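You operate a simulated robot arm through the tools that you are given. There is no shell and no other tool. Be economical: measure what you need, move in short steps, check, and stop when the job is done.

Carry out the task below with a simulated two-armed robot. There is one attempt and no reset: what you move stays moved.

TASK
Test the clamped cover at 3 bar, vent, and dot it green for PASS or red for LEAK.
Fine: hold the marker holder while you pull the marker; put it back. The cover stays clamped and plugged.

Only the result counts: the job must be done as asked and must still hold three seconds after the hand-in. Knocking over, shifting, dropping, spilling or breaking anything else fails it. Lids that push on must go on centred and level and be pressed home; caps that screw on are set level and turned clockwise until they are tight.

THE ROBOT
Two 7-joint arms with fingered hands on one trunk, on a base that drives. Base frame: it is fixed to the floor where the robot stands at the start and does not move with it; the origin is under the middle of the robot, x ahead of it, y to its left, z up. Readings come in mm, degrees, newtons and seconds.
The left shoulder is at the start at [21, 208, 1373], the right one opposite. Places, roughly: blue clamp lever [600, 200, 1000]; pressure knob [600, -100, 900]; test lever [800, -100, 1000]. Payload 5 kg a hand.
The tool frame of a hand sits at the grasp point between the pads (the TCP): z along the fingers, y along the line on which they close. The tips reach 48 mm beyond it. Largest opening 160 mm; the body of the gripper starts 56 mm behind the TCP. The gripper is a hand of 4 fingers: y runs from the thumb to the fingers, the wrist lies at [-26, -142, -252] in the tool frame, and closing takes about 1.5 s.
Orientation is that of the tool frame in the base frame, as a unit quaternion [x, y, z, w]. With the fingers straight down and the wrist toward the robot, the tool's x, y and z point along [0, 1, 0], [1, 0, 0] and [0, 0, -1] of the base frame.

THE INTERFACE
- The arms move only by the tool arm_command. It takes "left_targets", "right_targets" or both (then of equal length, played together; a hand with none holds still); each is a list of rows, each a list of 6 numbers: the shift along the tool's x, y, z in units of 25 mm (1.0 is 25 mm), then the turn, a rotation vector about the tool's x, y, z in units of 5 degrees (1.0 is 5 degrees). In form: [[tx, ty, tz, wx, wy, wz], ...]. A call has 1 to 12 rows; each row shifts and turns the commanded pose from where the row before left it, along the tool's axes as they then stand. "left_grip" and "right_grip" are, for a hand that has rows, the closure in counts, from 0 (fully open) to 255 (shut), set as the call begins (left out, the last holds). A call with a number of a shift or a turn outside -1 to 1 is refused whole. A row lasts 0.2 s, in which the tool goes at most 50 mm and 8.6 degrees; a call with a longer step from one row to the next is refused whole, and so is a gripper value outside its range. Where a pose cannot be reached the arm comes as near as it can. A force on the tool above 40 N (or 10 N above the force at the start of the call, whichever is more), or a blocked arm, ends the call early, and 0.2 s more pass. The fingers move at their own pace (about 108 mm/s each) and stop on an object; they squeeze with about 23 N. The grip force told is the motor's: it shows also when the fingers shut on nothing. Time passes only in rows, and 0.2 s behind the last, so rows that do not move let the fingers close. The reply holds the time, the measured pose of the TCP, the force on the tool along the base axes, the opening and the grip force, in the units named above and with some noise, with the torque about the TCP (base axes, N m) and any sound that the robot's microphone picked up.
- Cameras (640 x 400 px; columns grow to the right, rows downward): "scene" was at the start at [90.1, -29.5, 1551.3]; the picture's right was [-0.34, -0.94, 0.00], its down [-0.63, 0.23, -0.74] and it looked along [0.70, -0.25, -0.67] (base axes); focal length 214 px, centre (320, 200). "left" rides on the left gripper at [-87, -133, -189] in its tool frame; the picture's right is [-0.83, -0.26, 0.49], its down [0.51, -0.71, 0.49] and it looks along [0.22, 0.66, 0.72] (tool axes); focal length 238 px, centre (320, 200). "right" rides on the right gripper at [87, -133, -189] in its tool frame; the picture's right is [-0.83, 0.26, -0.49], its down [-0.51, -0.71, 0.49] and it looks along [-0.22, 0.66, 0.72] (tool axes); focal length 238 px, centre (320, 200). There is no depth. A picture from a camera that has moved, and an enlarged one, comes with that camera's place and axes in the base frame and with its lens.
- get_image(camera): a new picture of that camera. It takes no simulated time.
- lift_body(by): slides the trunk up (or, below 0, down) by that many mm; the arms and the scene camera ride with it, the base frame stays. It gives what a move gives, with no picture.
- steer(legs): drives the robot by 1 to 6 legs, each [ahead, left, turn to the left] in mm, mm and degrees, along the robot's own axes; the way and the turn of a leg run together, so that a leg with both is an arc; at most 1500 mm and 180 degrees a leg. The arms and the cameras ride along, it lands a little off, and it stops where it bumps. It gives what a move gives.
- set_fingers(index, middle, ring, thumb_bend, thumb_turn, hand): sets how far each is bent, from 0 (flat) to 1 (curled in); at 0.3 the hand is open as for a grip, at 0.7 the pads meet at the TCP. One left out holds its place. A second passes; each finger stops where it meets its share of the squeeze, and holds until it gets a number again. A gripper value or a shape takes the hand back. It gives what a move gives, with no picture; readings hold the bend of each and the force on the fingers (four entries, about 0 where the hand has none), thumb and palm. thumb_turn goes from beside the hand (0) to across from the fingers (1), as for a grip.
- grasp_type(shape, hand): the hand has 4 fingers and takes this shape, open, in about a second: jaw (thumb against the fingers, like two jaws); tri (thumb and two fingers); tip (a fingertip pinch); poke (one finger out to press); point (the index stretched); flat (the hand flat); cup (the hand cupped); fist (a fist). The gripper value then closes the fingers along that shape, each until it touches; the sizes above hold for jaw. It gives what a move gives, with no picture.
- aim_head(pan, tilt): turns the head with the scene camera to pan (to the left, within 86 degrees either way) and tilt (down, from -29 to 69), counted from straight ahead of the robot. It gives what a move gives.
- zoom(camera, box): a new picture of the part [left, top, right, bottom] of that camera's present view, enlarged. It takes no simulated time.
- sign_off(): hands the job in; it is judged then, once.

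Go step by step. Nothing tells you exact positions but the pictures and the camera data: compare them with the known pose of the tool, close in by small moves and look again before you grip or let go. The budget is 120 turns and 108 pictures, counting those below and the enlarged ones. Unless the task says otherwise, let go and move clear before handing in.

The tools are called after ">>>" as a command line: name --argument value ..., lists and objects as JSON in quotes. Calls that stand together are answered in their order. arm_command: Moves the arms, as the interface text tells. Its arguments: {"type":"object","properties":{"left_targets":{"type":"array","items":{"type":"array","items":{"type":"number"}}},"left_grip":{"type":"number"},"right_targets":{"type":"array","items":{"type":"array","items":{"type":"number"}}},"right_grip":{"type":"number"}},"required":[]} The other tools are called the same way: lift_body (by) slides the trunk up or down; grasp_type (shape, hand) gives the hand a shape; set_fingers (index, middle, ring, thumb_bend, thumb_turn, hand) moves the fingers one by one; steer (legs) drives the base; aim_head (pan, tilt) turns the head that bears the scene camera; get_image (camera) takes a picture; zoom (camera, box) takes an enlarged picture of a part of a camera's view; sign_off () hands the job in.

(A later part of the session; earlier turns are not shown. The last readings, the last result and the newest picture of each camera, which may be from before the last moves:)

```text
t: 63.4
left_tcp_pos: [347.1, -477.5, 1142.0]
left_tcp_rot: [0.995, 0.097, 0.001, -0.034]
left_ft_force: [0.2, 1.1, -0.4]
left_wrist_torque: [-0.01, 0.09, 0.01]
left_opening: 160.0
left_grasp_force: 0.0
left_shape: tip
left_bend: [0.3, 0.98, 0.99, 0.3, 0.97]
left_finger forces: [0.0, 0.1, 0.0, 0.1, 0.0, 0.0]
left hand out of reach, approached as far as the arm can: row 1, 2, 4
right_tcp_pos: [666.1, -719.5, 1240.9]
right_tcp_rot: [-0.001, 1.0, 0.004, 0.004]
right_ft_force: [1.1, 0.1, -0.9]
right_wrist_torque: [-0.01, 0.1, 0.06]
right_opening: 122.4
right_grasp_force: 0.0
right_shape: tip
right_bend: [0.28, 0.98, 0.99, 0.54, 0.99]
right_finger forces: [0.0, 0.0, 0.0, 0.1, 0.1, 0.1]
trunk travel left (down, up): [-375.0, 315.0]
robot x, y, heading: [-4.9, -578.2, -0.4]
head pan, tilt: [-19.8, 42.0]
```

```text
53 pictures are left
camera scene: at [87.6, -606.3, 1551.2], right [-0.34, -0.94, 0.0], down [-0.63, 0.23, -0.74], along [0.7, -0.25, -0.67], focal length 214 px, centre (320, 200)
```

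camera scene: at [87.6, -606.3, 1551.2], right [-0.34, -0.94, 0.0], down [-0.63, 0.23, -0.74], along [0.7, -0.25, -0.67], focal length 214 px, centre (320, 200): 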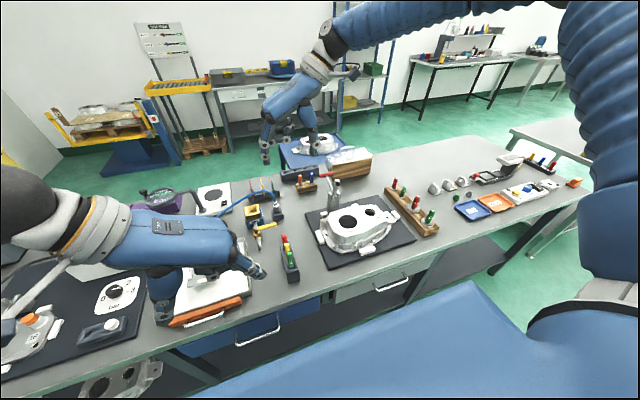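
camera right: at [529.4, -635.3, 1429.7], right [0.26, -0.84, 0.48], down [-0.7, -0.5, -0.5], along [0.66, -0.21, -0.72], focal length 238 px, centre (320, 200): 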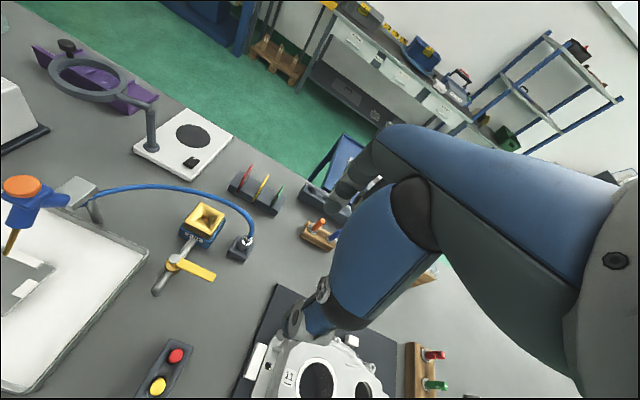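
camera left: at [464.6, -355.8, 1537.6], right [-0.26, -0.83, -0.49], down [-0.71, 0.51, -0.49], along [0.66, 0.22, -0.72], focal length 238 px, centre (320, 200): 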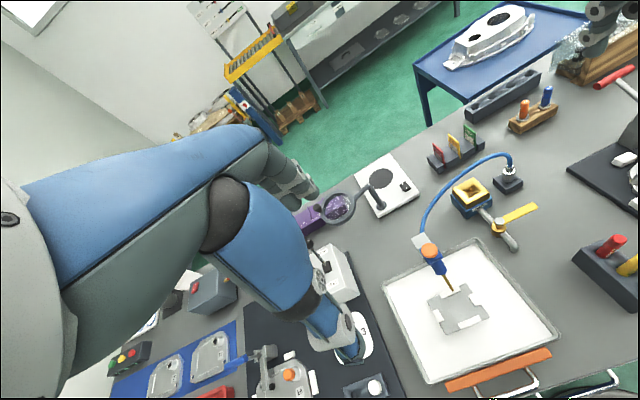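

The left arm is back within reach. Now I'll tilt it so the fingers point ahead and down, while moving toward the holder.

>>> arm_command --left_targets '[[0, 0.5, 0.35, 0, 1, 0], [0, 0.5, 0.35, 0, 1, 0], [0, 0.5, 0.35, 0, 1, 0], [0, 0.5, 0.35, 0, 1, 0], [0, 0.5, 0.35, 0, 1, 0], [0, 0.5, 0.35, 0, 1, 0], [0, 0.5, 0.35, 0, 1, 0], [0, 0.5, 0.35, 0, 1, 0], [0, 0.5, 0.35, 0, 1, 0], [0, 0.5, 0.35, 0, 1, 0], [0, 0.5, 0.35, 0, 1, 0]]'

>>> get_image --camera "scene"

>>> get_image --camera "left"

```text
t: 65.8
left_tcp_pos: [466.1, -618.4, 1051.5]
left_tcp_rot: [0.881, 0.07, 0.462, -0.074]
left_ft_force: [0.8, -1.2, -0.4]
left_wrist_torque: [0.07, 0.02, 0.04]
left_opening: 160.2
left_grasp_force: 0.1
left_shape: tip
left_bend: [0.3, 0.98, 0.99, 0.3, 0.98]
left_finger forces: [0.1, 0.0, 0.0, 0.0, 0.0, 0.0]
left hand out of reach, approached as far as the arm can: row 1, 2, 3, 4, 5
right_tcp_pos: [664.9, -721.8, 1242.0]
right_tcp_rot: [0.0, 1.0, 0.005, 0.004]
right_ft_force: [0.2, -1.3, 0.2]
right_wrist_torque: [0.12, 0.0, -0.02]
right_opening: 122.4
right_grasp_force: 0.0
right_shape: tip
right_bend: [0.28, 0.98, 0.99, 0.54, 0.99]
right_finger forces: [0.0, 0.1, 0.0, 0.1, 0.0, 0.1]
trunk travel left (down, up): [-375.0, 315.0]
robot x, y, heading: [-0.6, -577.8, -0.5]
head pan, tilt: [-19.8, 42.0]
```

```text
52 pictures are left
camera scene: at [86.1, -609.0, 1551.3], right [-0.34, -0.94, 0.0], down [-0.63, 0.23, -0.74], along [0.7, -0.25, -0.67], focal length 214 px, centre (320, 200)
```

scene: 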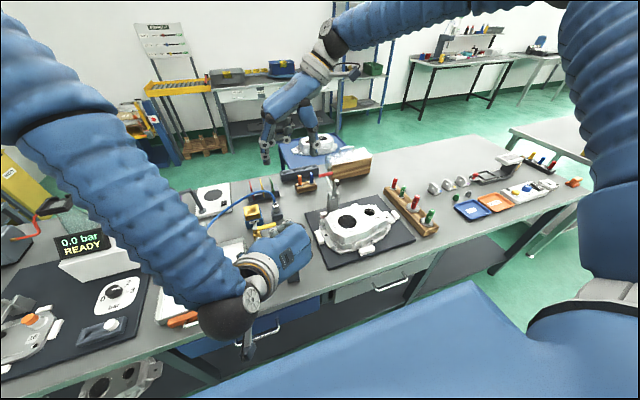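

```text
51 pictures are left
camera left: at [239.2, -530.0, 1094.7], right [-0.13, 0.31, -0.94], down [0.54, 0.82, 0.19], along [0.83, -0.49, -0.27], focal length 238 px, centre (320, 200)
```

left: 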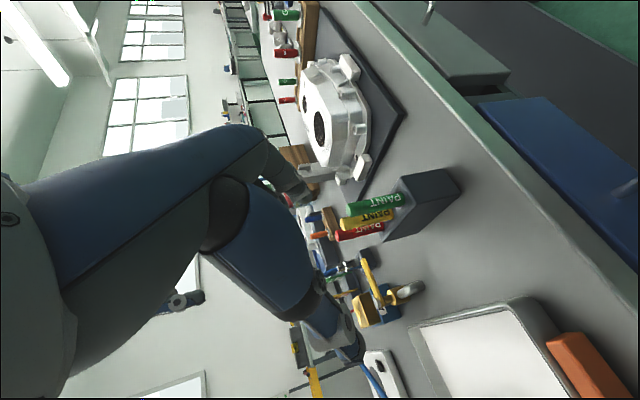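

The left hand is nearly in position: tilt 55°, about 13° yaw to fix. I'll correct the yaw, line up on the block at y=-645 and come down partway.

>>> arm_command --left_targets '[[0, 0.36, 0, -0.71, 0.06, 0.49], [0, 0.36, 0, -0.71, 0.06, 0.49], [0, 0.36, 0, -0.71, 0.06, 0.49], [-0.73, 0, 0.49, 0, 0, 0], [-0.73, 0, 0.49, 0, 0, 0]]'

>>> set_fingers --hand "left" --index 0.5 --thumb_bend 0.5

>>> get_image --camera "left"

>>> zoom --camera "scene" --box '[220, 200, 340, 320]'

```text
t: 67.0
left_tcp_pos: [467.0, -641.0, 1004.3]
left_tcp_rot: [0.884, -0.03, 0.466, -0.023]
left_ft_force: [0.2, 0.2, -0.1]
left_wrist_torque: [-0.02, 0.05, -0.01]
left_opening: 160.2
left_grasp_force: 0.1
left_shape: tip
left_bend: [0.3, 0.98, 0.99, 0.3, 0.98]
left_finger forces: [0.0, 0.1, 0.0, 0.1, 0.0, 0.0]
right_tcp_pos: [664.7, -721.0, 1240.8]
right_tcp_rot: [-0.001, 1.0, 0.005, 0.005]
right_ft_force: [-0.8, -0.9, 0.7]
right_wrist_torque: [0.01, -0.01, 0.03]
right_opening: 122.2
right_grasp_force: 0.2
right_shape: tip
right_bend: [0.28, 0.98, 0.99, 0.54, 0.99]
right_finger forces: [0.0, 0.0, 0.0, 0.0, 0.0, 0.0]
trunk travel left (down, up): [-375.0, 315.0]
robot x, y, heading: [-4.2, -582.1, -0.1]
head pan, tilt: [-19.8, 42.0]
```

```text
t: 68.0
left_tcp_pos: [466.5, -642.3, 1004.2]
left_tcp_rot: [0.883, -0.032, 0.467, -0.023]
left_ft_force: [-0.4, -0.4, -0.3]
left_wrist_torque: [0.02, -0.01, 0.01]
left_opening: 91.5
left_grasp_force: 0.1
left_shape: fingers
left_bend: [0.5, 0.98, 0.99, 0.5, 0.98]
left_finger forces: [0.1, 0.0, 0.0, 0.1, 0.0, 0.0]
right_tcp_pos: [664.4, -720.8, 1241.8]
right_tcp_rot: [0.0, 1.0, 0.004, 0.005]
right_ft_force: [0.4, 0.0, 0.0]
right_wrist_torque: [0.01, 0.04, -0.04]
right_opening: 122.5
right_grasp_force: 0.0
right_shape: tip
right_bend: [0.28, 0.98, 0.99, 0.54, 0.99]
right_finger forces: [0.0, 0.0, 0.0, 0.0, 0.1, 0.0]
trunk travel left (down, up): [-375.0, 315.0]
robot x, y, heading: [-4.9, -579.6, -0.6]
head pan, tilt: [-19.8, 42.0]
```

```text
50 pictures are left
camera left: at [265.8, -504.3, 1049.1], right [-0.06, 0.33, -0.94], down [0.71, 0.68, 0.19], along [0.7, -0.66, -0.27], focal length 238 px, centre (320, 200)
```

left: 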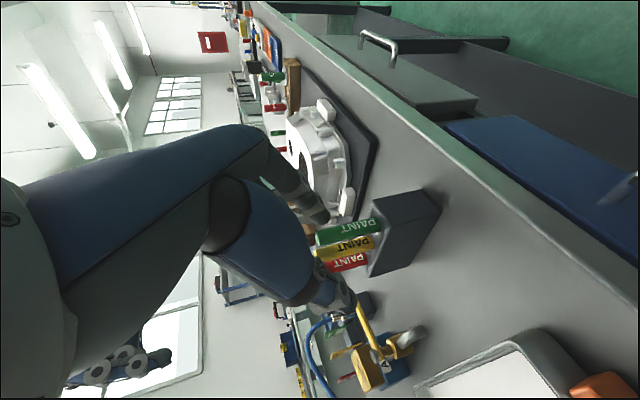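

```text
3.33 times, centred on (280, 260) of scene
camera zoom: at [86.2, -607.1, 1551.3], right [-0.34, -0.94, 0.0], down [-0.63, 0.23, -0.74], along [0.7, -0.25, -0.67], focal length 715 px, centre (453, 0)
```

zoom: 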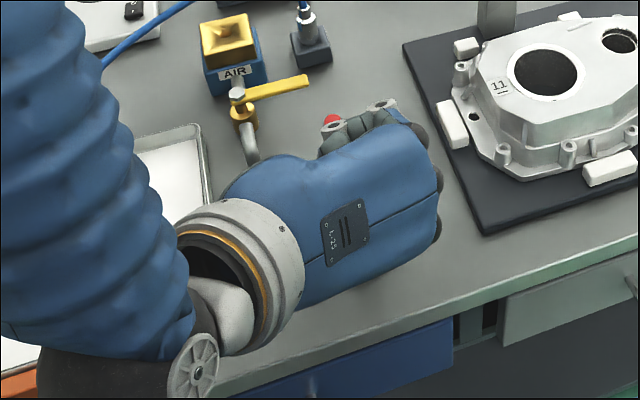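

The curled fingers would come down on the markers, so I'll straighten middle and ring out to the side, then lower most of the way.

>>> set_fingers --hand "left" --middle 0.15 --ring 0.15 --index 0.5 --thumb_bend 0.5

>>> arm_command --left_targets '[[-0.74, 0.09, 0.5, 0, 0, 0], [-0.74, 0.09, 0.5, 0, 0, 0]]'

>>> zoom --camera "left" --box '[240, 140, 460, 360]'

>>> zoom --camera "scene" --box '[220, 200, 340, 320]'

```text
t: 69.0
left_tcp_pos: [466.3, -642.1, 1004.9]
left_tcp_rot: [0.884, -0.03, 0.466, -0.023]
left_ft_force: [0.7, -0.4, -0.1]
left_wrist_torque: [0.01, -0.02, -0.02]
left_opening: 91.7
left_grasp_force: 0.0
left_shape: fingers
left_bend: [0.5, 0.15, 0.15, 0.5, 0.98]
left_finger forces: [0.0, 0.0, 0.0, 0.0, 0.0, 0.0]
right_tcp_pos: [665.5, -721.2, 1241.7]
right_tcp_rot: [-0.002, 1.0, 0.004, 0.005]
right_ft_force: [-0.3, -0.1, -0.6]
right_wrist_torque: [-0.01, 0.01, 0.02]
right_opening: 122.2
right_grasp_force: 0.2
right_shape: tip
right_bend: [0.28, 0.98, 0.99, 0.54, 0.99]
right_finger forces: [0.0, 0.1, 0.0, 0.1, 0.0, 0.0]
trunk travel left (down, up): [-375.0, 315.0]
robot x, y, heading: [-4.1, -580.3, -0.1]
head pan, tilt: [-19.8, 42.0]
```

```text
t: 69.6
left_tcp_pos: [467.1, -642.9, 959.3]
left_tcp_rot: [0.884, -0.03, 0.467, -0.024]
left_ft_force: [0.5, 1.1, 0.3]
left_wrist_torque: [-0.02, 0.05, -0.03]
left_opening: 91.8
left_grasp_force: 0.0
left_shape: fingers
left_bend: [0.5, 0.15, 0.15, 0.5, 0.97]
left_finger forces: [0.1, 0.1, 0.1, 0.2, 0.0, 0.0]
right_tcp_pos: [664.7, -720.0, 1240.7]
right_tcp_rot: [-0.001, 1.0, 0.004, 0.004]
right_ft_force: [-1.1, 1.1, -0.1]
right_wrist_torque: [-0.08, 0.06, 0.01]
right_opening: 122.1
right_grasp_force: 0.1
right_shape: tip
right_bend: [0.28, 0.98, 0.99, 0.54, 0.99]
right_finger forces: [0.0, 0.0, 0.0, 0.0, 0.1, 0.0]
trunk travel left (down, up): [-375.0, 315.0]
robot x, y, heading: [-6.6, -578.5, -0.0]
head pan, tilt: [-19.8, 42.0]
```

```text
1.82 times, centred on (350, 250) of left
camera zoom: at [267.1, -505.4, 1003.4], right [-0.06, 0.33, -0.94], down [0.71, 0.68, 0.19], along [0.7, -0.66, -0.27], focal length 433 px, centre (266, 109)
```

zoom: 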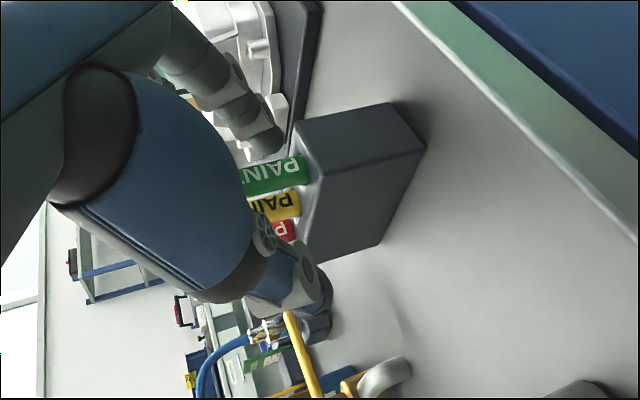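

```text
3.33 times, centred on (280, 260) of scene
camera zoom: at [87.1, -606.4, 1551.3], right [-0.34, -0.94, 0.0], down [-0.63, 0.23, -0.74], along [0.7, -0.25, -0.67], focal length 715 px, centre (453, 0)
```

zoom: 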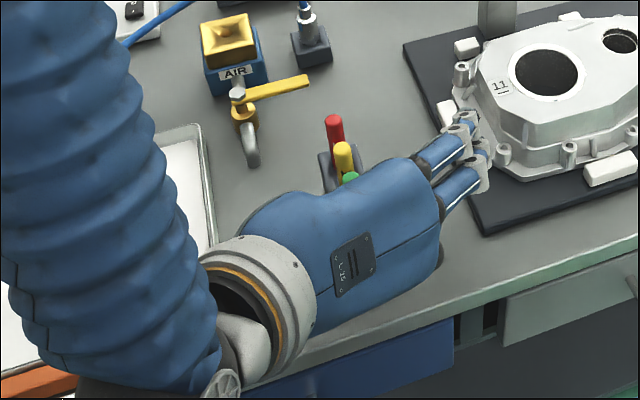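

The markers sit between index and thumb. I'll bring middle and ring in a little, away from cover 11, and lower onto the block.

>>> set_fingers --hand "left" --middle 0.3 --ring 0.3

>>> arm_command --left_targets '[[-0.6, 0.05, 0.4, 0, 0, 0], [-0.6, 0.05, 0.4, 0, 0, 0], [-0.2, 0.05, 0.13, 0, 0, 0]]'

>>> zoom --camera "left" --box '[240, 140, 460, 360]'

>>> zoom --camera "scene" --box '[220, 200, 340, 320]'

```text
t: 70.6
left_tcp_pos: [466.8, -643.2, 959.1]
left_tcp_rot: [0.884, -0.032, 0.466, -0.023]
left_ft_force: [0.3, -0.1, -1.3]
left_wrist_torque: [0.01, 0.01, 0.0]
left_opening: 91.7
left_grasp_force: 0.0
left_shape: fingers
left_bend: [0.5, 0.3, 0.3, 0.5, 0.97]
left_finger forces: [0.1, 0.0, 0.0, 0.0, 0.0, 0.0]
right_tcp_pos: [665.1, -722.1, 1240.2]
right_tcp_rot: [-0.001, 1.0, 0.005, 0.004]
right_ft_force: [0.6, -1.0, -0.3]
right_wrist_torque: [0.01, 0.0, 0.01]
right_opening: 122.4
right_grasp_force: 0.0
right_shape: tip
right_bend: [0.28, 0.98, 0.99, 0.54, 0.99]
right_finger forces: [0.0, 0.0, 0.0, 0.0, 0.0, 0.1]
trunk travel left (down, up): [-375.0, 315.0]
robot x, y, heading: [-6.5, -577.9, -0.3]
head pan, tilt: [-19.8, 42.0]
```

```text
t: 71.4
left_tcp_pos: [467.9, -643.7, 917.2]
left_tcp_rot: [0.884, -0.031, 0.466, -0.023]
left_ft_force: [-0.8, 0.3, -0.4]
left_wrist_torque: [0.0, 0.01, -0.01]
left_opening: 91.9
left_grasp_force: 0.0
left_shape: fingers
left_bend: [0.5, 0.3, 0.3, 0.5, 0.97]
left_finger forces: [0.0, 0.1, 0.0, 0.0, 0.0, 0.0]
right_tcp_pos: [663.9, -721.5, 1240.7]
right_tcp_rot: [-0.001, 1.0, 0.004, 0.004]
right_ft_force: [1.8, -0.3, 0.1]
right_wrist_torque: [-0.03, -0.02, -0.02]
right_opening: 122.2
right_grasp_force: 0.0
right_shape: tip
right_bend: [0.28, 0.98, 0.99, 0.54, 0.99]
right_finger forces: [0.0, 0.0, 0.0, 0.1, 0.1, 0.0]
trunk travel left (down, up): [-375.0, 315.0]
robot x, y, heading: [-3.4, -577.3, -0.5]
head pan, tilt: [-19.8, 42.0]
```

```text
1.82 times, centred on (350, 250) of left
camera zoom: at [266.4, -505.8, 962.0], right [-0.06, 0.33, -0.94], down [0.71, 0.67, 0.19], along [0.7, -0.66, -0.27], focal length 433 px, centre (266, 109)
```

zoom: 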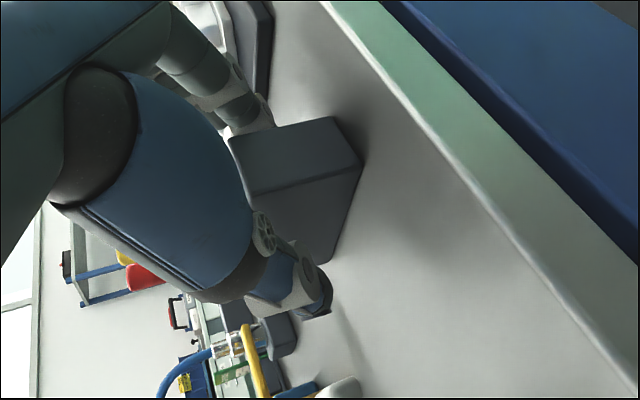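

```text
3.33 times, centred on (280, 260) of scene
camera zoom: at [86.3, -607.2, 1551.3], right [-0.34, -0.94, 0.0], down [-0.63, 0.23, -0.74], along [0.7, -0.25, -0.67], focal length 715 px, centre (453, 0)
```

zoom: 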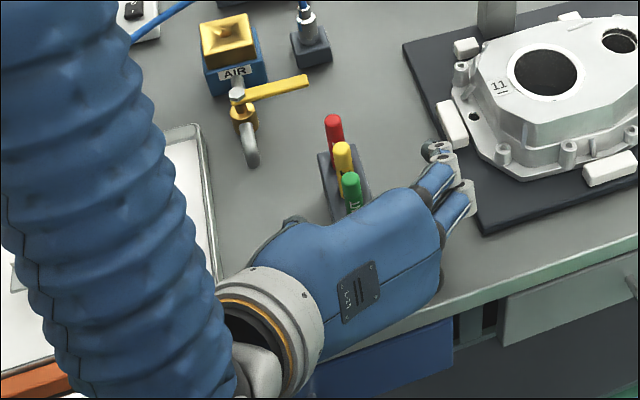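

The block sits between index and thumb with no contact. Closing both evenly.

>>> set_fingers --hand "left" --index 0.62 --thumb_bend 0.62

>>> set_fingers --hand "left" --index 0.66 --thumb_bend 0.66

>>> zoom --camera "scene" --box '[260, 225, 320, 285]'

```text
t: 72.4
left_tcp_pos: [466.0, -642.5, 917.5]
left_tcp_rot: [0.884, -0.031, 0.466, -0.023]
left_ft_force: [-0.2, 0.5, -0.4]
left_wrist_torque: [-0.01, -0.01, -0.03]
left_opening: 50.8
left_grasp_force: 2.8
left_shape: fingers
left_bend: [0.6, 0.3, 0.3, 0.6, 0.97]
left_finger forces: [3.1, 0.0, 0.0, 0.1, 2.9, 0.0]
right_tcp_pos: [663.6, -720.3, 1241.7]
right_tcp_rot: [-0.001, 1.0, 0.004, 0.004]
right_ft_force: [-0.2, 0.1, -0.9]
right_wrist_torque: [-0.02, 0.0, -0.02]
right_opening: 122.3
right_grasp_force: 0.1
right_shape: tip
right_bend: [0.28, 0.98, 0.99, 0.54, 0.99]
right_finger forces: [0.1, 0.0, 0.1, 0.0, 0.0, 0.0]
trunk travel left (down, up): [-375.0, 315.0]
robot x, y, heading: [-3.9, -574.0, -0.4]
head pan, tilt: [-19.8, 42.0]
```

```text
t: 73.4
left_tcp_pos: [467.1, -642.5, 916.9]
left_tcp_rot: [0.884, -0.03, 0.466, -0.023]
left_ft_force: [-0.5, 0.6, 1.0]
left_wrist_torque: [-0.03, 0.0, 0.01]
left_opening: 49.5
left_grasp_force: 8.3
left_shape: fingers
left_bend: [0.6, 0.3, 0.3, 0.62, 0.97]
left_finger forces: [8.2, 0.1, 0.1, 0.1, 8.2, 0.0]
right_tcp_pos: [665.2, -721.4, 1240.5]
right_tcp_rot: [-0.001, 1.0, 0.004, 0.005]
right_ft_force: [-0.1, -0.7, -0.3]
right_wrist_torque: [0.0, -0.01, 0.01]
right_opening: 122.3
right_grasp_force: 0.0
right_shape: tip
right_bend: [0.28, 0.98, 0.99, 0.54, 0.99]
right_finger forces: [0.1, 0.0, 0.1, 0.1, 0.1, 0.1]
trunk travel left (down, up): [-375.0, 315.0]
robot x, y, heading: [-5.2, -575.0, -0.3]
head pan, tilt: [-19.8, 42.0]
```

```text
6.67 times, centred on (290, 255) of scene
camera zoom: at [86.3, -607.2, 1551.3], right [-0.34, -0.94, 0.0], down [-0.63, 0.23, -0.74], along [0.7, -0.25, -0.67], focal length 1430 px, centre (520, -167)
```

zoom: 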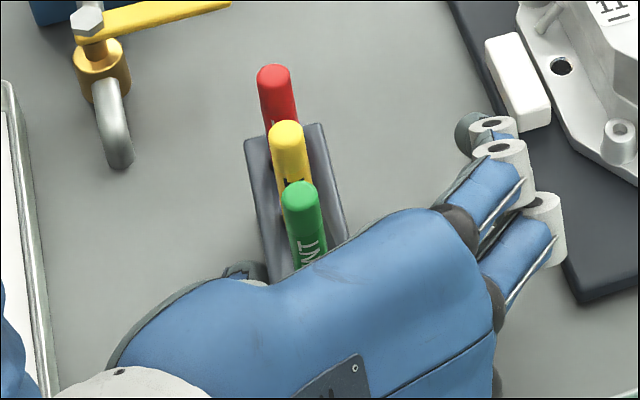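

The holder is held with about 8 N. Now I'll bring the right hand over the red marker.

>>> arm_command --right_targets '[[0.9, 0.62, 0, 0, 0, 0], [0.9, 0.62, 0, 0, 0, 0], [0.9, 0.62, 0, 0, 0, 0], [0.9, 0.62, 0, 0, 0, 0], [0.9, 0.62, 0, 0, 0, 0], [0, 0, 0.9, 0, 0, 0], [0, 0, 0.9, 0, 0, 0], [0, 0, 0.9, 0, 0, 0], [0, 0, 0.9, 0, 0, 0], [0, 0, 0.9, 0, 0, 0], [0, 0, 0.9, 0, 0, 0], [0, 0, 0.5, 0, 0, 0]]'

>>> set_fingers --hand "right" --index 0.55 --thumb_bend 0.55

>>> get_image --camera "right"

>>> zoom --camera "scene" --box '[230, 190, 350, 290]'

```text
t: 76.0
left_tcp_pos: [466.0, -642.7, 917.7]
left_tcp_rot: [0.884, -0.031, 0.466, -0.024]
left_ft_force: [-0.7, 0.3, -0.6]
left_wrist_torque: [-0.01, 0.01, -0.01]
left_opening: 49.2
left_grasp_force: 8.4
left_shape: fingers
left_bend: [0.61, 0.3, 0.3, 0.62, 0.97]
left_finger forces: [8.3, 0.0, 0.0, 0.0, 8.6, 0.1]
right_tcp_pos: [553.6, -643.3, 1093.0]
right_tcp_rot: [-0.001, 1.0, 0.004, 0.005]
right_ft_force: [0.2, -0.4, 0.4]
right_wrist_torque: [-0.01, 0.0, 0.01]
right_opening: 122.3
right_grasp_force: 0.1
right_shape: tip
right_bend: [0.28, 0.98, 0.99, 0.54, 0.99]
right_finger forces: [0.0, 0.1, 0.0, 0.1, 0.1, 0.0]
trunk travel left (down, up): [-375.0, 315.0]
robot x, y, heading: [-5.3, -581.6, -0.6]
head pan, tilt: [-19.8, 42.0]
```

```text
t: 77.0
left_tcp_pos: [466.9, -643.3, 917.2]
left_tcp_rot: [0.884, -0.031, 0.466, -0.024]
left_ft_force: [-0.7, -0.1, -0.4]
left_wrist_torque: [-0.03, -0.02, 0.02]
left_opening: 49.3
left_grasp_force: 8.2
left_shape: fingers
left_bend: [0.61, 0.3, 0.3, 0.62, 0.97]
left_finger forces: [8.4, 0.1, 0.0, 0.0, 8.5, 0.1]
right_tcp_pos: [553.5, -643.0, 1093.1]
right_tcp_rot: [0.0, 1.0, 0.003, 0.005]
right_ft_force: [-0.3, -0.3, 0.1]
right_wrist_torque: [0.02, 0.04, 0.02]
right_opening: 71.2
right_grasp_force: 0.1
right_shape: fingers
right_bend: [0.55, 0.98, 0.99, 0.55, 0.99]
right_finger forces: [0.1, 0.0, 0.0, 0.0, 0.0, 0.0]
trunk travel left (down, up): [-375.0, 315.0]
robot x, y, heading: [-5.7, -573.6, -0.3]
head pan, tilt: [-19.8, 42.0]
```

```text
43 pictures are left
camera right: at [464.6, -776.7, 1280.6], right [0.83, 0.26, 0.5], down [0.51, -0.7, -0.49], along [0.22, 0.66, -0.71], focal length 238 px, centre (320, 200)
```

right: 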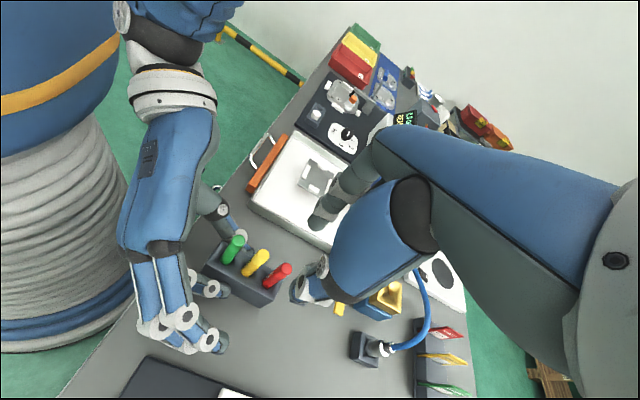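

```text
4.00 times, centred on (290, 240) of scene
camera zoom: at [86.2, -607.1, 1551.3], right [-0.34, -0.94, 0.0], down [-0.63, 0.23, -0.74], along [0.7, -0.25, -0.67], focal length 858 px, centre (440, 40)
```

zoom: 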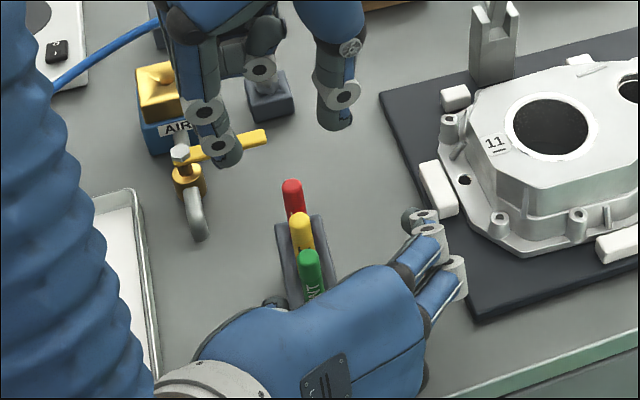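

Aligned to within a few mm; descending around the red marker.

>>> arm_command --right_targets '[[0.18, 0.08, 0.5, 0, 0, 0], [0, 0, 0.8, 0, 0, 0], [0, 0, 0.8, 0, 0, 0], [0, 0, 0.8, 0, 0, 0], [0, 0, 0.8, 0, 0, 0]]'

>>> zoom --camera "right" --box '[200, 170, 360, 330]'

>>> zoom --camera "scene" --box '[250, 200, 330, 270]'

```text
t: 78.2
left_tcp_pos: [466.2, -643.8, 916.7]
left_tcp_rot: [0.884, -0.031, 0.466, -0.024]
left_ft_force: [-0.4, 0.4, 0.2]
left_wrist_torque: [-0.03, -0.04, 0.01]
left_opening: 49.3
left_grasp_force: 8.6
left_shape: fingers
left_bend: [0.61, 0.3, 0.3, 0.62, 0.97]
left_finger forces: [8.3, 0.0, 0.1, 0.1, 8.7, 0.0]
right_tcp_pos: [549.2, -640.4, 1001.0]
right_tcp_rot: [-0.001, 1.0, 0.004, 0.006]
right_ft_force: [0.3, 0.0, 0.8]
right_wrist_torque: [-0.01, 0.08, -0.01]
right_opening: 71.5
right_grasp_force: 0.0
right_shape: fingers
right_bend: [0.55, 0.98, 0.99, 0.55, 0.99]
right_finger forces: [0.1, 0.1, 0.0, 0.0, 0.1, 0.0]
trunk travel left (down, up): [-375.0, 315.0]
robot x, y, heading: [-1.4, -575.7, -0.4]
head pan, tilt: [-19.8, 42.0]
```

```text
2.50 times, centred on (280, 250) of right
camera zoom: at [460.9, -773.8, 1186.7], right [0.83, 0.25, 0.5], down [0.51, -0.7, -0.49], along [0.22, 0.66, -0.71], focal length 596 px, centre (420, 75)
```

zoom: 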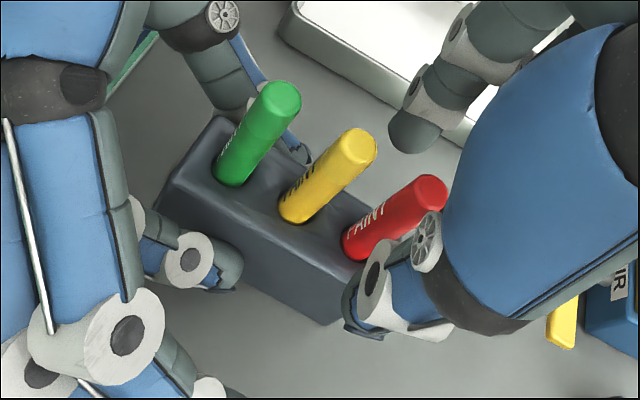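

```text
5.71 times, centred on (290, 235) of scene
camera zoom: at [86.5, -607.2, 1551.3], right [-0.34, -0.94, 0.0], down [-0.63, 0.23, -0.74], along [0.7, -0.25, -0.67], focal length 1226 px, centre (491, 0)
```

zoom: 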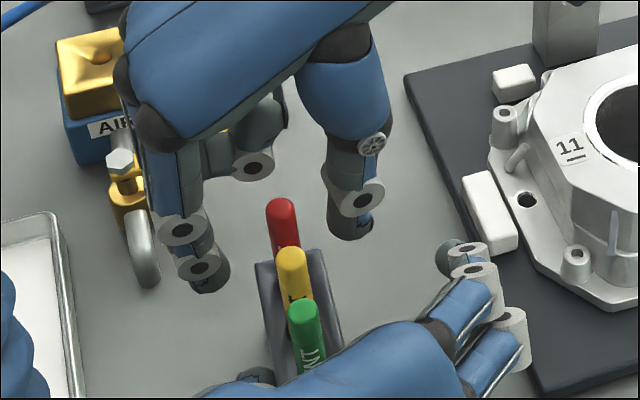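

Well centred. I'll descend 24 mm more and pinch.

>>> arm_command --right_targets '[[0, 0, 0.5, 0, 0, 0], [0, 0, 0.45, 0, 0, 0]]'

>>> set_fingers --hand "right" --index 0.66 --thumb_bend 0.66

>>> set_fingers --hand "right" --index 0.78 --thumb_bend 0.78

>>> zoom --camera "right" --box '[200, 170, 360, 330]'

```text
t: 78.8
left_tcp_pos: [466.5, -642.7, 917.1]
left_tcp_rot: [0.884, -0.031, 0.467, -0.023]
left_ft_force: [0.1, 0.8, 0.1]
left_wrist_torque: [-0.02, -0.01, 0.0]
left_opening: 49.2
left_grasp_force: 8.1
left_shape: fingers
left_bend: [0.61, 0.3, 0.3, 0.62, 0.97]
left_finger forces: [8.3, 0.0, 0.1, 0.0, 8.5, 0.0]
right_tcp_pos: [549.4, -639.1, 975.9]
right_tcp_rot: [0.0, 1.0, 0.005, 0.004]
right_ft_force: [0.6, -0.4, 0.3]
right_wrist_torque: [0.0, -0.01, 0.0]
right_opening: 71.3
right_grasp_force: 0.1
right_shape: fingers
right_bend: [0.55, 0.98, 0.99, 0.55, 0.99]
right_finger forces: [0.1, 0.0, 0.1, 0.0, 0.1, 0.1]
trunk travel left (down, up): [-375.0, 315.0]
robot x, y, heading: [-4.1, -578.0, -0.1]
head pan, tilt: [-19.8, 42.0]
```

```text
t: 79.8
left_tcp_pos: [467.9, -642.3, 917.2]
left_tcp_rot: [0.884, -0.03, 0.466, -0.023]
left_ft_force: [0.4, 1.0, 0.0]
left_wrist_torque: [0.04, 0.04, 0.01]
left_opening: 49.4
left_grasp_force: 8.7
left_shape: fingers
left_bend: [0.61, 0.3, 0.3, 0.62, 0.97]
left_finger forces: [8.1, 0.0, 0.1, 0.1, 8.8, 0.0]
right_tcp_pos: [549.9, -638.7, 976.4]
right_tcp_rot: [-0.001, 1.0, 0.005, 0.005]
right_ft_force: [0.5, -1.2, 0.6]
right_wrist_torque: [-0.02, 0.02, -0.02]
right_opening: 29.2
right_grasp_force: 0.1
right_shape: fingers
right_bend: [0.66, 0.98, 0.99, 0.65, 0.99]
right_finger forces: [0.0, 0.0, 0.0, 0.1, 0.7, 0.1]
trunk travel left (down, up): [-375.0, 315.0]
robot x, y, heading: [-3.3, -575.6, -0.3]
head pan, tilt: [-19.8, 42.0]
```

```text
t: 80.8
left_tcp_pos: [466.7, -641.9, 918.6]
left_tcp_rot: [0.884, -0.031, 0.466, -0.023]
left_ft_force: [-0.1, 6.2, 6.6]
left_wrist_torque: [0.06, -0.22, 0.28]
left_opening: 49.2
left_grasp_force: 9.6
left_shape: fingers
left_bend: [0.61, 0.3, 0.3, 0.61, 0.97]
left_finger forces: [7.3, 0.0, 0.0, 0.1, 12.2, 0.0]
right_tcp_pos: [548.7, -638.6, 976.9]
right_tcp_rot: [-0.001, 1.0, 0.004, 0.004]
right_ft_force: [0.7, -4.0, -0.8]
right_wrist_torque: [-0.11, -0.05, 0.02]
right_opening: 20.4
right_grasp_force: 13.2
right_shape: fingers
right_bend: [0.64, 0.98, 0.99, 0.72, 0.99]
right_finger forces: [11.2, 0.0, 0.1, 0.0, 14.8, 0.1]
trunk travel left (down, up): [-375.0, 315.0]
robot x, y, heading: [-4.0, -577.0, -0.2]
head pan, tilt: [-19.8, 42.0]
```

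```text
2.50 times, centred on (280, 250) of right
camera zoom: at [460.6, -772.8, 1163.9], right [0.83, 0.26, 0.5], down [0.51, -0.7, -0.49], along [0.22, 0.66, -0.71], focal length 596 px, centre (420, 75)
```

zoom: 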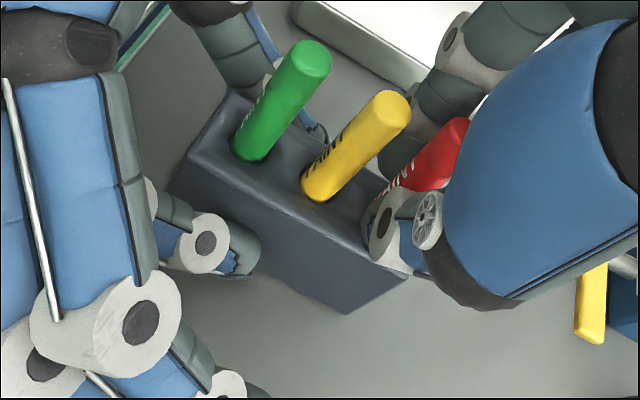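

Red is pinched at 20 mm. I'll relieve the side load, squeeze firmer, and lift slowly.

>>> arm_command --right_targets '[[0, -0.1, 0, 0, 0, 0]]'

>>> set_fingers --hand "right" --index 0.88 --thumb_bend 0.88

>>> arm_command --right_targets '[[0, 0, -0.3, 0, 0, 0], [0, 0, -0.3, 0, 0, 0], [0, 0, -0.3, 0, 0, 0]]'

>>> zoom --camera "right" --box '[200, 170, 360, 330]'

```text
t: 81.2
left_tcp_pos: [466.5, -642.3, 917.0]
left_tcp_rot: [0.884, -0.03, 0.466, -0.023]
left_ft_force: [1.3, 3.0, 5.1]
left_wrist_torque: [0.02, -0.22, 0.19]
left_opening: 49.3
left_grasp_force: 9.8
left_shape: fingers
left_bend: [0.61, 0.3, 0.3, 0.62, 0.97]
left_finger forces: [8.0, 0.1, 0.1, 0.0, 10.8, 0.0]
right_tcp_pos: [548.8, -641.9, 976.7]
right_tcp_rot: [-0.001, 1.0, 0.005, 0.004]
right_ft_force: [0.0, -2.3, -2.0]
right_wrist_torque: [-0.01, 0.0, 0.01]
right_opening: 20.4
right_grasp_force: 13.0
right_shape: fingers
right_bend: [0.63, 0.98, 0.99, 0.72, 0.99]
right_finger forces: [12.5, 0.1, 0.0, 0.0, 13.8, 0.1]
trunk travel left (down, up): [-375.0, 315.0]
robot x, y, heading: [-1.8, -575.2, -0.3]
head pan, tilt: [-19.8, 42.0]
```

```text
t: 82.2
left_tcp_pos: [467.2, -643.0, 918.7]
left_tcp_rot: [0.883, -0.03, 0.467, -0.023]
left_ft_force: [5.0, 3.4, 4.3]
left_wrist_torque: [-0.1, -0.33, 0.28]
left_opening: 50.5
left_grasp_force: 10.4
left_shape: fingers
left_bend: [0.61, 0.3, 0.3, 0.61, 0.97]
left_finger forces: [8.9, 0.0, 0.1, 0.1, 12.3, 0.1]
right_tcp_pos: [549.4, -640.8, 976.6]
right_tcp_rot: [-0.001, 1.0, 0.005, 0.005]
right_ft_force: [-5.6, -3.9, -1.2]
right_wrist_torque: [-0.04, 0.32, 0.03]
right_opening: 10.5
right_grasp_force: 22.6
right_shape: fingers
right_bend: [0.6, 0.98, 0.99, 0.83, 0.97]
right_finger forces: [13.8, 9.6, 0.1, 0.1, 21.5, 0.0]
trunk travel left (down, up): [-375.0, 315.0]
robot x, y, heading: [-1.6, -576.8, -0.5]
head pan, tilt: [-19.8, 42.0]
```

```text
t: 83.0
left_tcp_pos: [466.4, -642.1, 915.8]
left_tcp_rot: [0.884, -0.031, 0.465, -0.023]
left_ft_force: [2.7, 1.1, -0.3]
left_wrist_torque: [0.05, -0.08, 0.04]
left_opening: 50.1
left_grasp_force: 8.9
left_shape: fingers
left_bend: [0.61, 0.3, 0.3, 0.61, 0.97]
left_finger forces: [8.2, 0.1, 0.0, 0.1, 8.7, 0.0]
right_tcp_pos: [549.4, -640.9, 999.4]
right_tcp_rot: [0.0, 1.0, 0.004, 0.005]
right_ft_force: [-3.1, -0.7, -1.6]
right_wrist_torque: [-0.05, 0.28, 0.05]
right_opening: 10.8
right_grasp_force: 22.5
right_shape: fingers
right_bend: [0.59, 0.98, 0.99, 0.83, 0.97]
right_finger forces: [14.3, 10.8, 0.0, 0.0, 20.3, 0.1]
trunk travel left (down, up): [-375.0, 315.0]
robot x, y, heading: [-6.6, -578.9, -0.2]
head pan, tilt: [-19.8, 42.0]
```

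```text
2.50 times, centred on (280, 250) of right
camera zoom: at [460.0, -775.0, 1186.8], right [0.83, 0.26, 0.5], down [0.51, -0.7, -0.49], along [0.22, 0.66, -0.71], focal length 596 px, centre (420, 75)
```

zoom: 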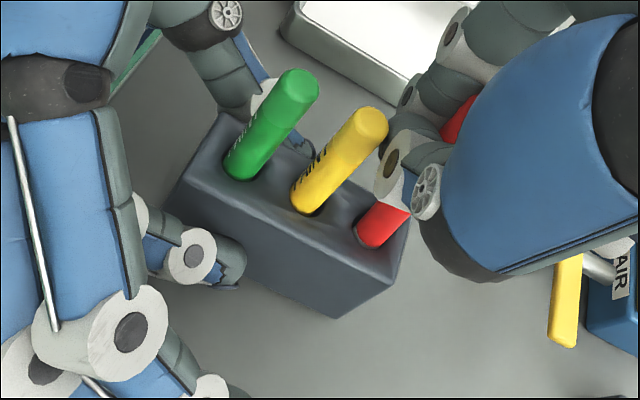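

The marker is coming up with the hand. Continue lifting it clear of the hole.

>>> arm_command --right_targets '[[0, 0, -0.5, 0, 0, 0], [0, 0, -0.5, 0, 0, 0], [0, 0, -0.5, 0, 0, 0], [0, 0, -0.5, 0, 0, 0], [0, 0, -0.5, 0, 0, 0], [0, 0, -0.5, 0, 0, 0], [0, 0, -0.5, 0, 0, 0], [0, 0, -0.5, 0, 0, 0]]'

>>> zoom --camera "right" --box '[200, 170, 360, 330]'

>>> zoom --camera "scene" --box '[240, 170, 340, 270]'

```text
t: 84.8
left_tcp_pos: [466.3, -642.2, 917.8]
left_tcp_rot: [0.883, -0.031, 0.467, -0.023]
left_ft_force: [-0.4, 0.1, -0.8]
left_wrist_torque: [0.03, 0.03, -0.01]
left_opening: 50.0
left_grasp_force: 8.8
left_shape: fingers
left_bend: [0.61, 0.3, 0.3, 0.61, 0.97]
left_finger forces: [8.7, 0.0, 0.1, 0.0, 8.8, 0.1]
right_tcp_pos: [548.5, -642.3, 1100.3]
right_tcp_rot: [-0.001, 1.0, 0.005, 0.004]
right_ft_force: [-0.7, -0.1, 0.2]
right_wrist_torque: [-0.02, -0.02, 0.01]
right_opening: 10.9
right_grasp_force: 0.0
right_shape: fingers
right_bend: [0.59, 0.98, 0.99, 0.84, 0.98]
right_finger forces: [0.1, 0.0, 0.1, 0.0, 0.0, 0.0]
trunk travel left (down, up): [-375.0, 315.0]
robot x, y, heading: [-4.9, -579.0, -0.5]
head pan, tilt: [-19.8, 42.0]
```

```text
2.50 times, centred on (280, 250) of right
camera zoom: at [459.6, -775.9, 1287.1], right [0.83, 0.26, 0.5], down [0.51, -0.7, -0.49], along [0.22, 0.66, -0.71], focal length 596 px, centre (420, 75)
```

zoom: 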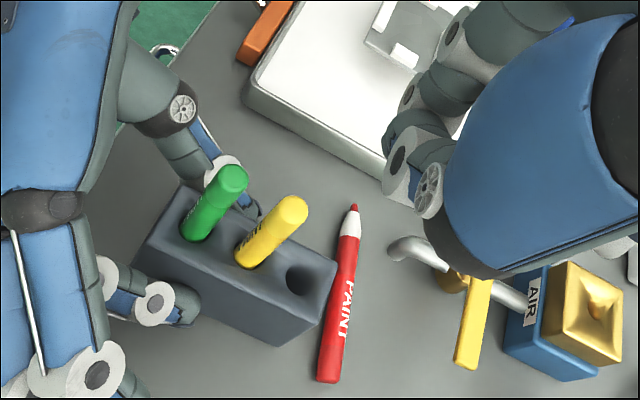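

```text
4.00 times, centred on (290, 220) of scene
camera zoom: at [86.0, -607.0, 1551.4], right [-0.34, -0.94, 0.0], down [-0.63, 0.23, -0.74], along [0.7, -0.25, -0.67], focal length 858 px, centre (440, 120)
```

zoom: 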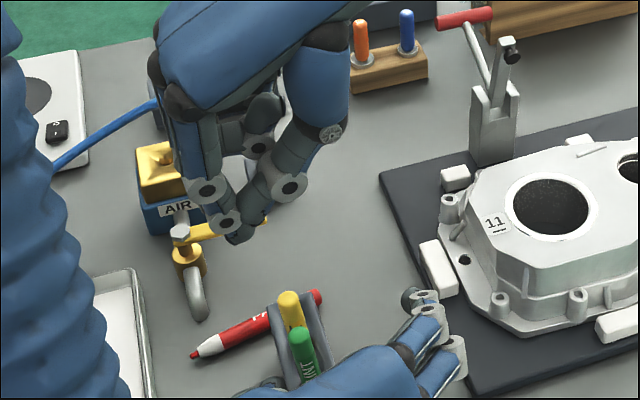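

The pinch over-closed and the marker slipped out; it now lies intact on the table behind the holder, tip [580,-543], tail [606,-667]. I'll pick it up with the right hand turned along it and tilted 20°, so it can later be stood upright.

>>> arm_command --right_targets '[[-0.9, 0.52, 0, 0, 0, 0], [-0.9, 0.52, 0, 0, 0, 0], [0, 0, 0, 0, 0, 1], [0, 0, 0, 0, 0, 1], [0, 0, 0, 0, 0, 1], [0, 0, 0, 0, 0, 1], [0, 0, 0, 0, 0, 1], [0, 0, 0, 0, 0, 1], [0, 0, 0, 0, 0, 1], [0, 0, 0, 0, 0, 1], [0, 0, 0, 0, 0, 1], [0, 0, 0, 0, 0, 1]]'

>>> arm_command --right_targets '[[0, 0, 0, 0, 0, 1], [0, 0, 0, 0, 0, 1], [0, 0, 0, 0, 0, 1], [0, 0, 0, 0, 0, 1], [0, 0, 0, 0, 0, 1], [0, 0, 0, 0, 0, 0.6], [0, 0, 0, 0, 1, 0], [0, 0, 0, 0, 1, 0], [0, 0, 0, 0, 1, 0], [0, 0, 0, 0, 1, 0]]'

>>> set_fingers --hand "right" --index 0.55 --thumb_bend 0.6

>>> get_image --camera "right"

>>> zoom --camera "scene" --box '[230, 180, 330, 280]'

```text
t: 87.4
left_tcp_pos: [465.7, -643.2, 917.1]
left_tcp_rot: [0.883, -0.031, 0.467, -0.023]
left_ft_force: [0.0, 0.2, -1.8]
left_wrist_torque: [-0.02, 0.05, 0.0]
left_opening: 50.0
left_grasp_force: 8.7
left_shape: fingers
left_bend: [0.61, 0.3, 0.3, 0.61, 0.97]
left_finger forces: [8.6, 0.0, 0.0, 0.1, 8.6, 0.0]
right_tcp_pos: [592.2, -614.9, 1099.7]
right_tcp_rot: [0.423, 0.906, 0.006, 0.002]
right_ft_force: [0.9, 1.4, 0.0]
right_wrist_torque: [-0.06, 0.01, -0.01]
right_opening: 11.7
right_grasp_force: 0.0
right_shape: fingers
right_bend: [0.59, 0.98, 0.99, 0.84, 0.98]
right_finger forces: [0.0, 0.1, 0.1, 0.0, 0.0, 0.0]
trunk travel left (down, up): [-375.0, 315.0]
robot x, y, heading: [-6.6, -577.2, -0.2]
head pan, tilt: [-19.8, 42.0]
```

```text
t: 89.6
left_tcp_pos: [468.3, -644.3, 916.2]
left_tcp_rot: [0.884, -0.031, 0.466, -0.024]
left_ft_force: [0.9, -1.7, -2.0]
left_wrist_torque: [0.03, 0.04, 0.04]
left_opening: 49.9
left_grasp_force: 9.3
left_shape: fingers
left_bend: [0.61, 0.3, 0.3, 0.61, 0.97]
left_finger forces: [8.6, 0.0, 0.0, 0.0, 8.6, 0.1]
right_tcp_pos: [593.0, -618.4, 1099.8]
right_tcp_rot: [0.618, 0.766, 0.116, -0.136]
right_ft_force: [1.1, -0.9, -0.6]
right_wrist_torque: [0.09, 0.0, 0.05]
right_opening: 11.6
right_grasp_force: 0.0
right_shape: fingers
right_bend: [0.59, 0.98, 0.99, 0.84, 0.98]
right_finger forces: [0.0, 0.1, 0.0, 0.0, 0.1, 0.0]
trunk travel left (down, up): [-375.0, 315.0]
robot x, y, heading: [-3.3, -577.8, -0.4]
head pan, tilt: [-19.8, 42.0]
```

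```text
t: 90.6
left_tcp_pos: [466.3, -641.8, 917.3]
left_tcp_rot: [0.884, -0.031, 0.466, -0.024]
left_ft_force: [-0.2, 0.1, -0.7]
left_wrist_torque: [0.0, 0.05, -0.01]
left_opening: 49.8
left_grasp_force: 8.9
left_shape: fingers
left_bend: [0.61, 0.3, 0.3, 0.61, 0.97]
left_finger forces: [8.6, 0.0, 0.1, 0.0, 8.8, 0.0]
right_tcp_pos: [593.4, -617.4, 1100.6]
right_tcp_rot: [0.618, 0.766, 0.116, -0.134]
right_ft_force: [-0.2, -0.1, 0.5]
right_wrist_torque: [0.02, 0.02, -0.01]
right_opening: 60.7
right_grasp_force: 0.0
right_shape: fingers
right_bend: [0.55, 0.98, 0.99, 0.6, 0.99]
right_finger forces: [0.0, 0.0, 0.0, 0.1, 0.0, 0.0]
trunk travel left (down, up): [-375.0, 315.0]
robot x, y, heading: [-1.7, -576.8, -0.4]
head pan, tilt: [-19.8, 42.0]
```

```text
35 pictures are left
camera right: at [458.0, -629.2, 1306.6], right [0.45, -0.88, 0.17], down [-0.62, -0.44, -0.64], along [0.64, 0.18, -0.75], focal length 238 px, centre (320, 200)
```

right: 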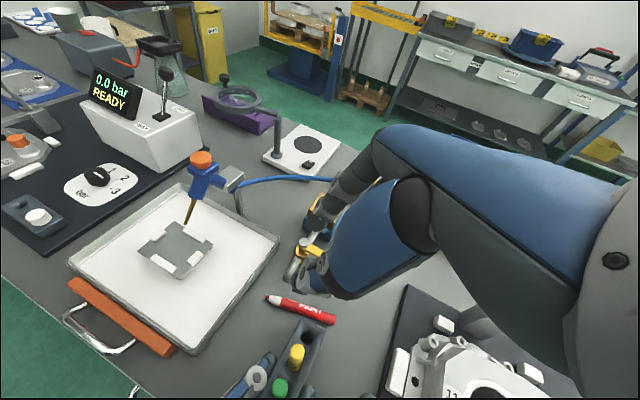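

```text
4.00 times, centred on (280, 230) of scene
camera zoom: at [86.3, -607.1, 1551.3], right [-0.34, -0.94, 0.0], down [-0.63, 0.23, -0.74], along [0.7, -0.25, -0.67], focal length 858 px, centre (480, 80)
```

zoom: 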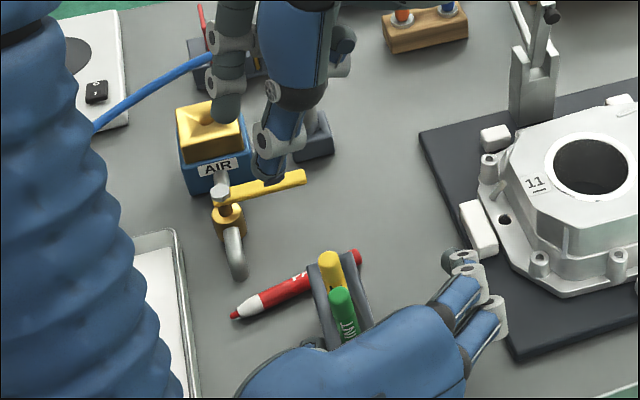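

The marker's position is confirmed. Descending along the vertical to just above it.

>>> arm_command --right_targets '[[-0.308, 0, 0.846, 0, 0, 0], [-0.308, 0, 0.846, 0, 0, 0], [-0.308, 0, 0.846, 0, 0, 0], [-0.308, 0, 0.846, 0, 0, 0], [-0.308, 0, 0.846, 0, 0, 0], [-0.308, 0, 0.846, 0, 0, 0], [-0.308, 0, 0.846, 0, 0, 0], [-0.308, 0, 0.846, 0, 0, 0]]'

>>> zoom --camera "right" --box '[220, 160, 380, 320]'

>>> zoom --camera "scene" --box '[240, 200, 320, 270]'

```text
t: 92.4
left_tcp_pos: [467.3, -643.4, 917.0]
left_tcp_rot: [0.884, -0.031, 0.465, -0.024]
left_ft_force: [-0.9, -4.5, -3.2]
left_wrist_torque: [-0.08, 0.27, -0.45]
left_opening: 49.5
left_grasp_force: 9.1
left_shape: fingers
left_bend: [0.6, 0.3, 0.3, 0.62, 0.98]
left_finger forces: [11.9, 0.1, 0.0, 0.0, 6.6, 0.0]
right_tcp_pos: [595.3, -614.9, 919.1]
right_tcp_rot: [0.618, 0.766, 0.116, -0.134]
right_ft_force: [2.3, 5.5, 3.7]
right_wrist_torque: [-0.06, 0.28, -0.21]
right_opening: 58.8
right_grasp_force: 3.9
right_shape: fingers
right_bend: [0.55, 0.98, 0.99, 0.61, 0.98]
right_finger forces: [0.1, 0.1, 0.0, 0.0, 6.8, 0.0]
trunk travel left (down, up): [-375.0, 315.0]
robot x, y, heading: [-4.6, -577.2, -0.2]
head pan, tilt: [-19.8, 42.0]
```

```text
2.50 times, centred on (300, 240) of right
camera zoom: at [459.5, -627.8, 1126.5], right [0.45, -0.88, 0.17], down [-0.62, -0.44, -0.64], along [0.64, 0.19, -0.75], focal length 596 px, centre (370, 100)
```

zoom: 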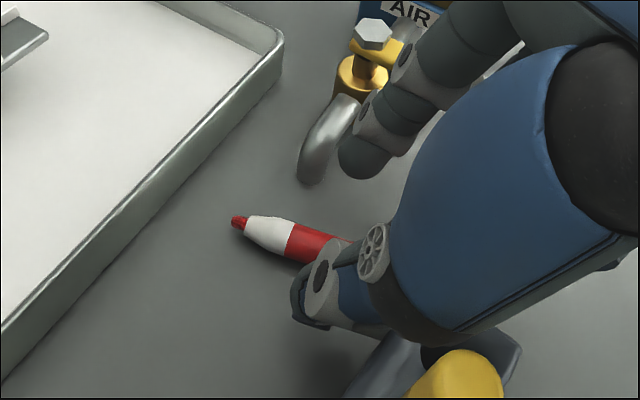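

```text
5.71 times, centred on (280, 235) of scene
camera zoom: at [86.9, -607.1, 1551.3], right [-0.34, -0.94, 0.0], down [-0.63, 0.23, -0.74], along [0.7, -0.25, -0.67], focal length 1226 px, centre (549, 0)
```

zoom: 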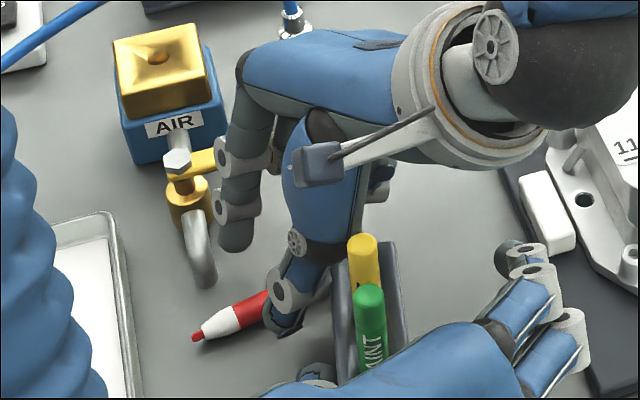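

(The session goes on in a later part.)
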